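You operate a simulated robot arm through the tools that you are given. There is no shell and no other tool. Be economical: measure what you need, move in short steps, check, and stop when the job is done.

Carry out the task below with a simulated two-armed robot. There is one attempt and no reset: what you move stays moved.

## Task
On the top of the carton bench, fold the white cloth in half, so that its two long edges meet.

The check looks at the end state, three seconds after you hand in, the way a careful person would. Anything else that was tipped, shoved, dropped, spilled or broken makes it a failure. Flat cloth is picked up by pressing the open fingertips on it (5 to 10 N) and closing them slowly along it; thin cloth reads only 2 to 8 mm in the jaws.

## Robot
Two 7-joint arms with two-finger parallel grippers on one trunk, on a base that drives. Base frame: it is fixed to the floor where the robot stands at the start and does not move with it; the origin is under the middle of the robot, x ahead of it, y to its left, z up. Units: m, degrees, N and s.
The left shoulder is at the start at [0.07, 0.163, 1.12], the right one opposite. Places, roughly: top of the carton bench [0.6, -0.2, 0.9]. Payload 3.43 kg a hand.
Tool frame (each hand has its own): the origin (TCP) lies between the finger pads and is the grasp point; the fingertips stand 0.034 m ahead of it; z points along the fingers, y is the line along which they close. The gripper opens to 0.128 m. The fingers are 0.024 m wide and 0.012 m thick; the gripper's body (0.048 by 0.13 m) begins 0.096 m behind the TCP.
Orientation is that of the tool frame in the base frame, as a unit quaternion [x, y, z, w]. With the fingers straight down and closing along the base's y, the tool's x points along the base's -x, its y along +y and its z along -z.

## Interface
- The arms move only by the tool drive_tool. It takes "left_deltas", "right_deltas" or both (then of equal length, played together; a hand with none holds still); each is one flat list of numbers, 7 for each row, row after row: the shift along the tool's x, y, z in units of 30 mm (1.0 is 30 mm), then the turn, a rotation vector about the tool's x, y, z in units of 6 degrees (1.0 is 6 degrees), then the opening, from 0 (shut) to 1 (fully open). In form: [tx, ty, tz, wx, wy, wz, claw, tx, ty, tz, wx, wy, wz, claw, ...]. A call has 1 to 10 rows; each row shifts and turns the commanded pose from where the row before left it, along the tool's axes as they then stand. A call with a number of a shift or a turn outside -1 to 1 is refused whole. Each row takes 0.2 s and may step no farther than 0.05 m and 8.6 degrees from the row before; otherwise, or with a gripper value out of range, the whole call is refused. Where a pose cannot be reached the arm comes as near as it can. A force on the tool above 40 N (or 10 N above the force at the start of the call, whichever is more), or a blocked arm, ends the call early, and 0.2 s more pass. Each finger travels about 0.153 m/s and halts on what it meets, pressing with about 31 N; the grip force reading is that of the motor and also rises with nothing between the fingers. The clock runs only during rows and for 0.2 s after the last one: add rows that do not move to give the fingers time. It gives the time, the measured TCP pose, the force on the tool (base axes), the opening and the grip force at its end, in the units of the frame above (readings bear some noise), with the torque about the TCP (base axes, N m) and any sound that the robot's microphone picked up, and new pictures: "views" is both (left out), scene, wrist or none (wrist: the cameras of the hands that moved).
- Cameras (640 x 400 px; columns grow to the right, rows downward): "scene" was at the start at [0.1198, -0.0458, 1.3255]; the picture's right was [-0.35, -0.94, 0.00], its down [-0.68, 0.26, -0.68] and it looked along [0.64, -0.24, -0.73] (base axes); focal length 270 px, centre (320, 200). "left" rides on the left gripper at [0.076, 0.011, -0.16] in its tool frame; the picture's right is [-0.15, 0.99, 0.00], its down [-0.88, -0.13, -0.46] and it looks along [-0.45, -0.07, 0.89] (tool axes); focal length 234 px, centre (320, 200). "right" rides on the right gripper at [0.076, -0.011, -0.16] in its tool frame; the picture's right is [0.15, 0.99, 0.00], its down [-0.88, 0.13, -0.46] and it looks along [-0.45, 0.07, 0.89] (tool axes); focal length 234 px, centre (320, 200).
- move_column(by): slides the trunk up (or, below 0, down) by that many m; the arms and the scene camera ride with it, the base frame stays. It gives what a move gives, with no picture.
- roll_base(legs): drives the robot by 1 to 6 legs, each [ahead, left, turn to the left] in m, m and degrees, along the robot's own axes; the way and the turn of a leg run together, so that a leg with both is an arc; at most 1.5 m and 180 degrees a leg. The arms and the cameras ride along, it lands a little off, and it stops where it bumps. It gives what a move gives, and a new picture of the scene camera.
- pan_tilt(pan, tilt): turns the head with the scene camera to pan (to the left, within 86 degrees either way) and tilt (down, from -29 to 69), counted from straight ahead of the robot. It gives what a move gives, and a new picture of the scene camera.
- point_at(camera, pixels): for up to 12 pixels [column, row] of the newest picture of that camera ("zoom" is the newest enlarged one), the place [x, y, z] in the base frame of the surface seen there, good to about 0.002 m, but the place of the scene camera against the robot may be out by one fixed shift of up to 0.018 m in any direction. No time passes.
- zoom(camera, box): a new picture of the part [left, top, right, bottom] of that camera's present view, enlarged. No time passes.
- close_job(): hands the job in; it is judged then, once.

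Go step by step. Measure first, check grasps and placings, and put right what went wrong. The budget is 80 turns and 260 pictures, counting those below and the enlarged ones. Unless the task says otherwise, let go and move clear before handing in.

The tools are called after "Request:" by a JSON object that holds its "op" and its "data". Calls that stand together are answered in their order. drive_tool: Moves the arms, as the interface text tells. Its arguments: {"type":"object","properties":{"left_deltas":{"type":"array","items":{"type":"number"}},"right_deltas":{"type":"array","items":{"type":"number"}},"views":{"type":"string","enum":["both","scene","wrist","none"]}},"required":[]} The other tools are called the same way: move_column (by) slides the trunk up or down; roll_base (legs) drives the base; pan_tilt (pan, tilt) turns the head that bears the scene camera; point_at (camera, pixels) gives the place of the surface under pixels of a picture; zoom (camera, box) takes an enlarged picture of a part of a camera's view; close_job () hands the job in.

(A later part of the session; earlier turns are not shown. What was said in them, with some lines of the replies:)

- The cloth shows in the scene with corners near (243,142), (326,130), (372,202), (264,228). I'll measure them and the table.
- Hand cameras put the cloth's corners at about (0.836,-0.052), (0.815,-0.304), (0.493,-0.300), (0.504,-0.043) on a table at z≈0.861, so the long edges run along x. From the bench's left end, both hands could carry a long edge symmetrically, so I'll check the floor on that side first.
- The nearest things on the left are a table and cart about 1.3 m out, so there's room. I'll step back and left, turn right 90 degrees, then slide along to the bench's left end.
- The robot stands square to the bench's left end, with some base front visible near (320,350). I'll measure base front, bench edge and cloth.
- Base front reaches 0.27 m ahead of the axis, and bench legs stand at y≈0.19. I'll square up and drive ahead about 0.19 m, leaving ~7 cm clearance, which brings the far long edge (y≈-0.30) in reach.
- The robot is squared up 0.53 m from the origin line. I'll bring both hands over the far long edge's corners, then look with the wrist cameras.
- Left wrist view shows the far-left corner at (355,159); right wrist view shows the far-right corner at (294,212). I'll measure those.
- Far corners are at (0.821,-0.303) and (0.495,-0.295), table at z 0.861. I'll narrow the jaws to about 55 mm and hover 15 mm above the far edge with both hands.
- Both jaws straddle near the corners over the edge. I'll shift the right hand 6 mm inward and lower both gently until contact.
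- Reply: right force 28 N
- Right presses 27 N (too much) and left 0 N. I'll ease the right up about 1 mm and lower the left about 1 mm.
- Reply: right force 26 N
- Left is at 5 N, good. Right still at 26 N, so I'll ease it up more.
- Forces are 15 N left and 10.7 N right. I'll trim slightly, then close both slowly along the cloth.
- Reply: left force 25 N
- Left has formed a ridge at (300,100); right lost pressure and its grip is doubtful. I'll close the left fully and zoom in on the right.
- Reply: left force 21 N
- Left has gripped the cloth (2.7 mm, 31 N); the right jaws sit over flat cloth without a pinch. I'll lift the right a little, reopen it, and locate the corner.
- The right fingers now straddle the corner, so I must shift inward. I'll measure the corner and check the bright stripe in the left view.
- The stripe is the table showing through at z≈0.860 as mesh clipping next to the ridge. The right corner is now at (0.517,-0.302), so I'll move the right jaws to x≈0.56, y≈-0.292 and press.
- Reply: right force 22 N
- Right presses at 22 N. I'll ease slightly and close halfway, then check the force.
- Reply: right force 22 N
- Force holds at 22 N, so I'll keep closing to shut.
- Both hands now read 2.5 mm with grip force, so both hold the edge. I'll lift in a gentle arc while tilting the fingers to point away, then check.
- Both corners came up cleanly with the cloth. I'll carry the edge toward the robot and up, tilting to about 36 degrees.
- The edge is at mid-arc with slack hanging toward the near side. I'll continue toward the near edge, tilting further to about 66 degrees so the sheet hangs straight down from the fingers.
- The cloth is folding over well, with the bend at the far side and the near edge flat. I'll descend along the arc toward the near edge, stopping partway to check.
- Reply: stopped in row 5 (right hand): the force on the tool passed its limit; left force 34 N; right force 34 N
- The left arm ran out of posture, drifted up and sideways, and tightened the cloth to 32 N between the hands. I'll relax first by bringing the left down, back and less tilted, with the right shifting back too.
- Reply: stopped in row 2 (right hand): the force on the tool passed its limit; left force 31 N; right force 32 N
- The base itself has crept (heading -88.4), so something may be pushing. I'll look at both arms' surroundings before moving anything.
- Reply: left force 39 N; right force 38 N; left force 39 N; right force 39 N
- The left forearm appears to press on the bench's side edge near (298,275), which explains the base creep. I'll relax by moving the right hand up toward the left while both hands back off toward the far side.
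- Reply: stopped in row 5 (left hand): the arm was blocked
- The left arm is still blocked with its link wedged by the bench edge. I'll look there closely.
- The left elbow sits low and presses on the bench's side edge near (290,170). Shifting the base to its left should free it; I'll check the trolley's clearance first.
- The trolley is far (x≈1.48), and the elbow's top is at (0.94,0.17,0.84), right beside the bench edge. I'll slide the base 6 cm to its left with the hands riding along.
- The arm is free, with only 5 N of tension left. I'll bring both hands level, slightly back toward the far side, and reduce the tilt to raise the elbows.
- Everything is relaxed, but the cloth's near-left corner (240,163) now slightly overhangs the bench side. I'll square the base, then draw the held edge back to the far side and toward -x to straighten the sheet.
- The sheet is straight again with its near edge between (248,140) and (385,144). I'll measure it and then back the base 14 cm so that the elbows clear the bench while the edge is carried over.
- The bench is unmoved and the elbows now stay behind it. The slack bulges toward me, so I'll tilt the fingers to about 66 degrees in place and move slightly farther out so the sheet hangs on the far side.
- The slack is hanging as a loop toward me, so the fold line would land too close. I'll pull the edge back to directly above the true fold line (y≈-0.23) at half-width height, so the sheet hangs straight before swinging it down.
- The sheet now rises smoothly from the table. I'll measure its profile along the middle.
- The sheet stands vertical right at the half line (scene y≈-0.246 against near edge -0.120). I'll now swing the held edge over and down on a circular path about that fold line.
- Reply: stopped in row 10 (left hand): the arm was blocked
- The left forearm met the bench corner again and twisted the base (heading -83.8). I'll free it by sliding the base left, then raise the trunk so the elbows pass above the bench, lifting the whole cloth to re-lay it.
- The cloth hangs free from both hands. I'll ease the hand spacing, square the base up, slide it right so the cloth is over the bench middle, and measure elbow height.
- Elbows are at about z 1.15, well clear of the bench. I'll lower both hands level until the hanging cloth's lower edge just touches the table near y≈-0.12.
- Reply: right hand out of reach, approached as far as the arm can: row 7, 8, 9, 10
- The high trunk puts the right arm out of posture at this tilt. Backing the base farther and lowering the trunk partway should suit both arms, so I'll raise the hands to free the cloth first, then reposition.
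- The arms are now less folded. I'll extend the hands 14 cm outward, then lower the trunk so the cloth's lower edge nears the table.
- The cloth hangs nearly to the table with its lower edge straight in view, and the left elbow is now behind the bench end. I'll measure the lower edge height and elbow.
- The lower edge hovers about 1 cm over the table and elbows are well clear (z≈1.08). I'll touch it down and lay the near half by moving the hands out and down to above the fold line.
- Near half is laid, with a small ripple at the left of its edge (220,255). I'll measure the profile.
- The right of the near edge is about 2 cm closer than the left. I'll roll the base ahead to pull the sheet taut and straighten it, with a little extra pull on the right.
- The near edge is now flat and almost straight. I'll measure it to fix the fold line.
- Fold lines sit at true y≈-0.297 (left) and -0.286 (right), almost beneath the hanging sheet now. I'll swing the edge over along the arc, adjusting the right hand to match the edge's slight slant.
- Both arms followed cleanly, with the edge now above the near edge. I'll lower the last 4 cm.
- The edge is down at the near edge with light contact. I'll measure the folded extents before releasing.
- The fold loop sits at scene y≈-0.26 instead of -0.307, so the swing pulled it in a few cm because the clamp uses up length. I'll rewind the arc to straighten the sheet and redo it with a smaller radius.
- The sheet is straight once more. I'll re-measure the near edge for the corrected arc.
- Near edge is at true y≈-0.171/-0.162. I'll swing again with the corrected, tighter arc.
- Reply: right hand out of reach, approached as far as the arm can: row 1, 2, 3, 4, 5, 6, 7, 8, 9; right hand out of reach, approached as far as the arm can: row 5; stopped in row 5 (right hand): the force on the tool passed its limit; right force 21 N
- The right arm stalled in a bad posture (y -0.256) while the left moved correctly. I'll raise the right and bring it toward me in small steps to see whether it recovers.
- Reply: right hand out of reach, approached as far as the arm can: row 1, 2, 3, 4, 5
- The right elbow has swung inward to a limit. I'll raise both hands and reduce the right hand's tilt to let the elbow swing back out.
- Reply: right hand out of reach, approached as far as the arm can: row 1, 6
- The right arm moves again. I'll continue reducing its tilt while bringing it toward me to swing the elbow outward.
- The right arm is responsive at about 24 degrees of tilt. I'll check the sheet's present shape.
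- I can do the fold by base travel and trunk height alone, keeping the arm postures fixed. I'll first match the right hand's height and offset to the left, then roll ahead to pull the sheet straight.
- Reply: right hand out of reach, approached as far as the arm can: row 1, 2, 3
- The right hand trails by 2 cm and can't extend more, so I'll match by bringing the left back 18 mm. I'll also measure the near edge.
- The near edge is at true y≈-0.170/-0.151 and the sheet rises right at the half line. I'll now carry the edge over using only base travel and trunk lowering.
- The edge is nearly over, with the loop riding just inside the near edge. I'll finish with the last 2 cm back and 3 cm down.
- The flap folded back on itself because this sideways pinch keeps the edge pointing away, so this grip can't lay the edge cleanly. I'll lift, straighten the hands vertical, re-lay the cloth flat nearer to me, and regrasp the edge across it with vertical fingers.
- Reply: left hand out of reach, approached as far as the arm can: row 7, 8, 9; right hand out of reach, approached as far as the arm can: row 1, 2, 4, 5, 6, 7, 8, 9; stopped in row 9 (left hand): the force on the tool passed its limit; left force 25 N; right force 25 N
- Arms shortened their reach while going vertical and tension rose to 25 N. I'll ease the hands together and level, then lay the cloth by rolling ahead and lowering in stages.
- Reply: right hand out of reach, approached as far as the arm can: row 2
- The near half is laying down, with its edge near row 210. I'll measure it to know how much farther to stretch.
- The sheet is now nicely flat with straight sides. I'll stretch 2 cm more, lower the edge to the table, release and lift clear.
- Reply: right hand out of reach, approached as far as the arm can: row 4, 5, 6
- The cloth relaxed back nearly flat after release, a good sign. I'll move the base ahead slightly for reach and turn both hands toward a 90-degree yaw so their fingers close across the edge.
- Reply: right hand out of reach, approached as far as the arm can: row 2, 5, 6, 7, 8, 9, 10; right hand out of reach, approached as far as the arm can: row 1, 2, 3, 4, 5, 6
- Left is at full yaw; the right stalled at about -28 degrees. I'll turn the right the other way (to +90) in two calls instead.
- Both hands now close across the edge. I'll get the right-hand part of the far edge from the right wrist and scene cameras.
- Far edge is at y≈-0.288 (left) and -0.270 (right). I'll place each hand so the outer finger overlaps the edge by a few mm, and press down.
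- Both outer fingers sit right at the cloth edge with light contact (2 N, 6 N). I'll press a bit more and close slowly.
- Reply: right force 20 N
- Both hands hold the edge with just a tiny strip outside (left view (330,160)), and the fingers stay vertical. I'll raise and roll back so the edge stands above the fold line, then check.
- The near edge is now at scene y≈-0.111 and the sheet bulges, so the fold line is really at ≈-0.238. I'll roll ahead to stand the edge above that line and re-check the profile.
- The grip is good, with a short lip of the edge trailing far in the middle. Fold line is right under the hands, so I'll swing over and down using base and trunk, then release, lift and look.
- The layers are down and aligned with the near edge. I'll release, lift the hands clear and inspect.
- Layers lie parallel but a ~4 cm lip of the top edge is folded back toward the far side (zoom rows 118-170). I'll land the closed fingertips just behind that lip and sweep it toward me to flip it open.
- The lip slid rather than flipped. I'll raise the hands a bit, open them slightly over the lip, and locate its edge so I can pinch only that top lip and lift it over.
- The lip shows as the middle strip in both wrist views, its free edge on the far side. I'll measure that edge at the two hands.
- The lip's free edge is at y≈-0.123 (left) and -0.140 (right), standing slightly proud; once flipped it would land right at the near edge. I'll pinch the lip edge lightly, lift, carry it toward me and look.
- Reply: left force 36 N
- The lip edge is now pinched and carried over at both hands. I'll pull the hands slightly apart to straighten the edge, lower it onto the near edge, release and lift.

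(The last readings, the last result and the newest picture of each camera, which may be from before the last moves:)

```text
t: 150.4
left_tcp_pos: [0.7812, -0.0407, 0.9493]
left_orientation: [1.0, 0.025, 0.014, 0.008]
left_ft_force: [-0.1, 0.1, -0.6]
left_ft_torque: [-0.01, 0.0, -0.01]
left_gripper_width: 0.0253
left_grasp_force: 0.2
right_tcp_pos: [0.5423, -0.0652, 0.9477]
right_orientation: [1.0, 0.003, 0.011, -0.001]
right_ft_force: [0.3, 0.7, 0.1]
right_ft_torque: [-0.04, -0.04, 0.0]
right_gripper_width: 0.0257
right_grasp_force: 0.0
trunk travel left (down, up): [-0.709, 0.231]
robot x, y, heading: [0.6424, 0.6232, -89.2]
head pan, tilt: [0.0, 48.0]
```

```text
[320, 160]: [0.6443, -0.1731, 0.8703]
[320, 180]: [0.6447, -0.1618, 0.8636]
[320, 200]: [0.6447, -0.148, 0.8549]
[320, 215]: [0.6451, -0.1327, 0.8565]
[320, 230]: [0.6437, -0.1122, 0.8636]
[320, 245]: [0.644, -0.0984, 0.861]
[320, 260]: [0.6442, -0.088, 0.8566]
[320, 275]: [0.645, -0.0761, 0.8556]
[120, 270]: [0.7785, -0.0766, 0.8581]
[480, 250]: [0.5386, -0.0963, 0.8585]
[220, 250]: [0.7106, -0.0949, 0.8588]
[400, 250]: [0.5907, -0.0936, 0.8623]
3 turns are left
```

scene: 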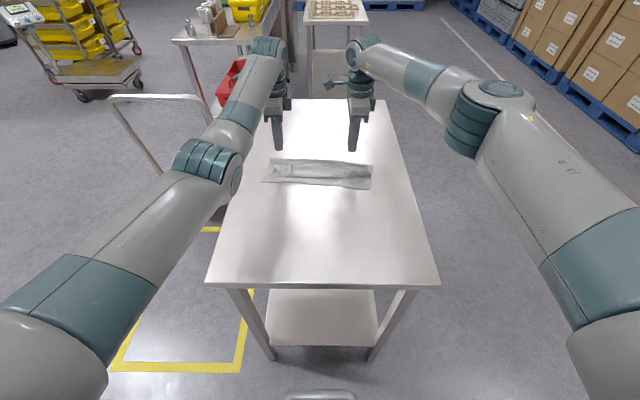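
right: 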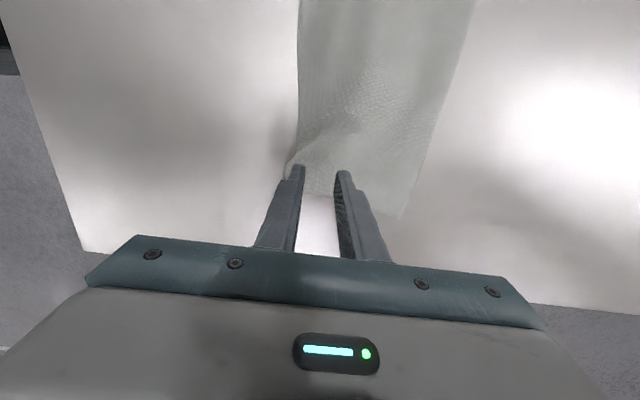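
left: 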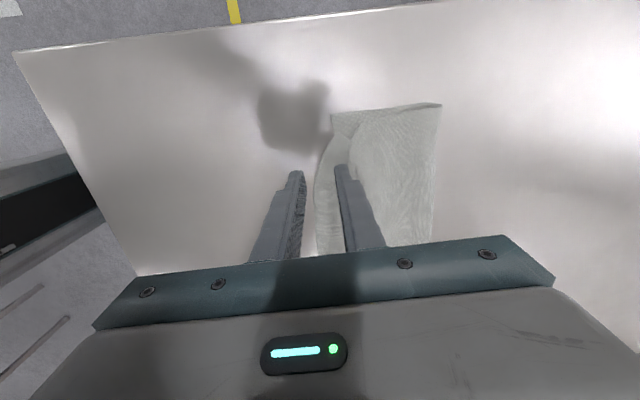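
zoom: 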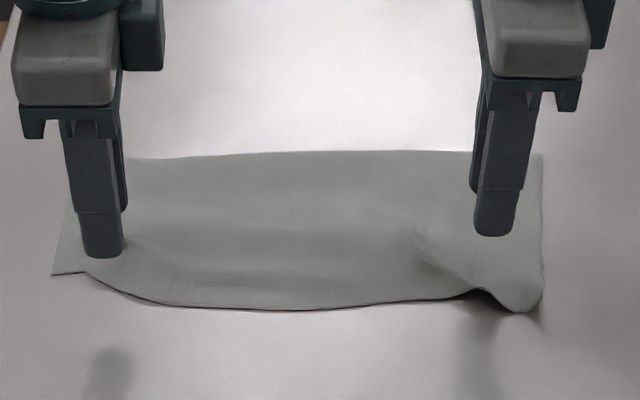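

The lip is fully unrolled and the top half covers the bottom, overshooting near the right corner (510,305) by a few cm. I'll gently push the overhanging top edge back with closed fingertips, then lift clear.

Request:
{"op": "drive_tool", "data": {"left_deltas": [-0.9, -0.55, 0, 0, 0, 0, 0, -0.9, -0.54, 0, 0, 0, 0, 0, -0.9, 0, 0.84, 0, 0, 0, 0, 0, 0, 0.9, 0, 0, 0, 0, 0, 0.22, 0, 0, 0, 0, 0, 0, 0.22, 0, 0, 0, 0, 0, 0, 0.22, 0, 0, 0, 0, 0, 0, 0.22, 0, 0, 0, 0, 0, 0, 0, -1, 0, 0, 0, 0, 0, 0, -1, 0, 0, 0, 0], "right_deltas": [-0.08, -0.89, 0, 0, 0, 0, 0, -0.08, -0.88, 0, 0, 0, 0, 0, 0, 0, 0.84, 0, 0, 0, 0, 0, 0, 0.84, 0, 0, 0, 0, 0, 0.33, 0, 0, 0, 0, 0, 0, 0.33, 0, 0, 0, 0, 0, 0, 0.33, 0, 0, 0, 0, 0, 0, 0.33, 0, 0, 0, 0, 0, 0, 0, -1, 0, 0, 0, 0, 0, 0, -1, 0, 0, 0, 0], "views": "wrist"}}

Request:
{"op": "move_column", "data": {"by": 0.1}}

Request:
{"op": "zoom", "data": {"camera": "scene", "box": [240, 120, 400, 240]}}

Request:
{"op": "zoom", "data": {"camera": "right", "box": [220, 0, 540, 220]}}

```text
t: 152.6
left_tcp_pos: [0.7005, -0.0384, 0.9529]
left_orientation: [1.0, 0.025, 0.013, 0.009]
left_ft_force: [0.1, 0.3, 0.1]
left_ft_torque: [-0.03, -0.01, 0.0]
left_gripper_width: 0.0002
left_grasp_force: 31.0
right_tcp_pos: [0.5352, -0.0528, 0.9571]
right_orientation: [1.0, 0.002, 0.011, -0.002]
right_ft_force: [0.2, 0.1, -0.2]
right_ft_torque: [0.0, 0.02, 0.02]
right_gripper_width: 0.0
right_grasp_force: 31.5
trunk travel left (down, up): [-0.709, 0.231]
robot x, y, heading: [0.6444, 0.6211, -89.6]
head pan, tilt: [0.0, 48.0]
```

right: 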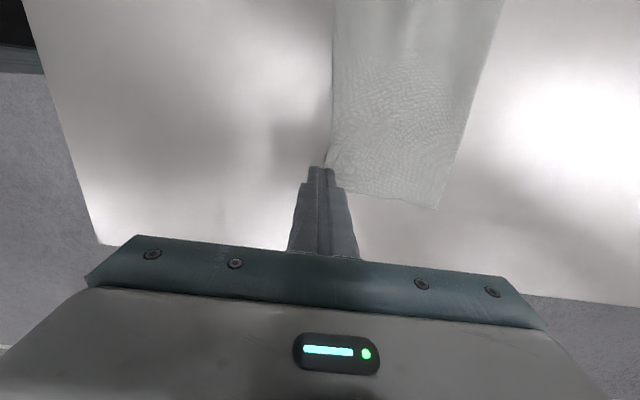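
left: 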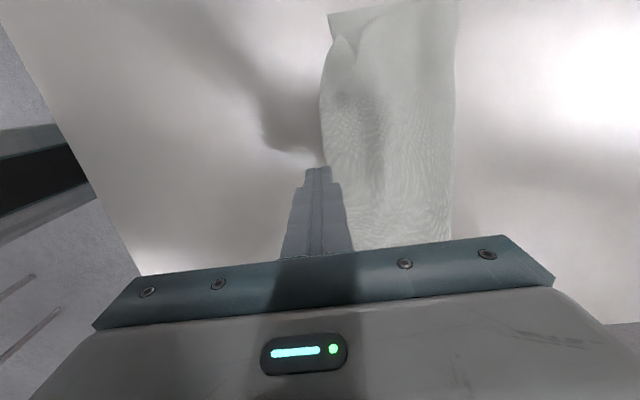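

```text
t: 154.0
left_tcp_pos: [0.7006, -0.0396, 1.0517]
left_orientation: [1.0, 0.024, 0.013, 0.008]
left_ft_force: [0.3, -0.2, -0.3]
left_ft_torque: [0.0, 0.04, 0.0]
left_gripper_width: 0.0
left_grasp_force: 30.9
right_tcp_pos: [0.5372, -0.0544, 1.056]
right_orientation: [1.0, 0.004, 0.012, -0.002]
right_ft_force: [0.0, -0.3, 0.1]
right_ft_torque: [0.03, -0.02, 0.0]
right_gripper_width: 0.0002
right_grasp_force: 30.9
trunk travel left (down, up): [-0.809, 0.131]
robot x, y, heading: [0.6453, 0.6206, -89.5]
head pan, tilt: [0.0, 48.0]
```

```text
3.33 times, centred on (320, 180) of scene
```

zoom: 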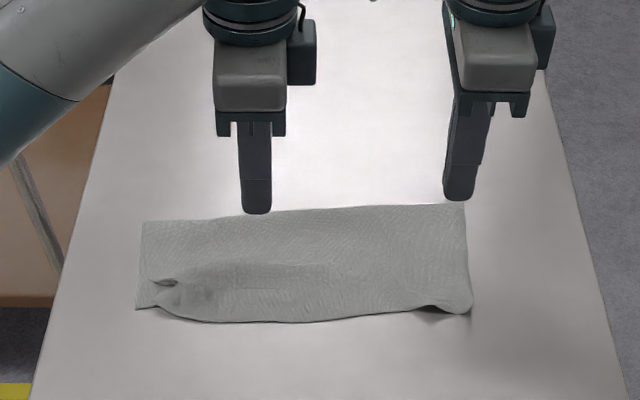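

```text
1.82 times, centred on (380, 110) of right
2 turns are left
```

zoom: 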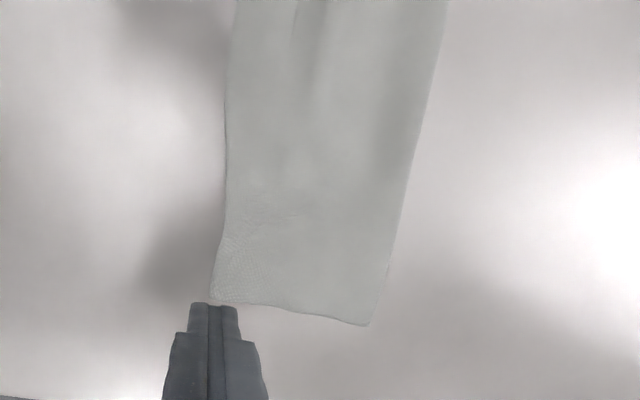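

The cloth is lying as a folded strip with its long edges roughly together. A small crease remains at the left corner (165,285). Both hands are released and clear, so I'm handing in.

Request:
{"op": "close_job", "data": {}}

```text
The job is handed in.
```

I folded the white cloth in half on the carton bench and handed the job in, but the two long edges meet only roughly. I didn't measure how far apart they are after the last adjustment.

- **Edges:** after the fold, the top half overhung the bottom edge by an estimated 1.5 cm in the middle and 4 cm at the right corner. I pushed it back once; the last pictures show a neat strip, but with the top half hiding most of the lower edge.
- **Crease:** a small turned-back bit of the top layer remains at the left near corner.
- **Position:** the cloth lies slightly turned and a little off its original place.
- **Bench contact:** while carrying the cloth, the left forearm pressed against the side of the bench twice. The bench measured unmoved after the first contact. I didn't re-measure it fully after the second, and saw nothing tipped or shifted.

Both hands are open of the cloth and clear of the bench.
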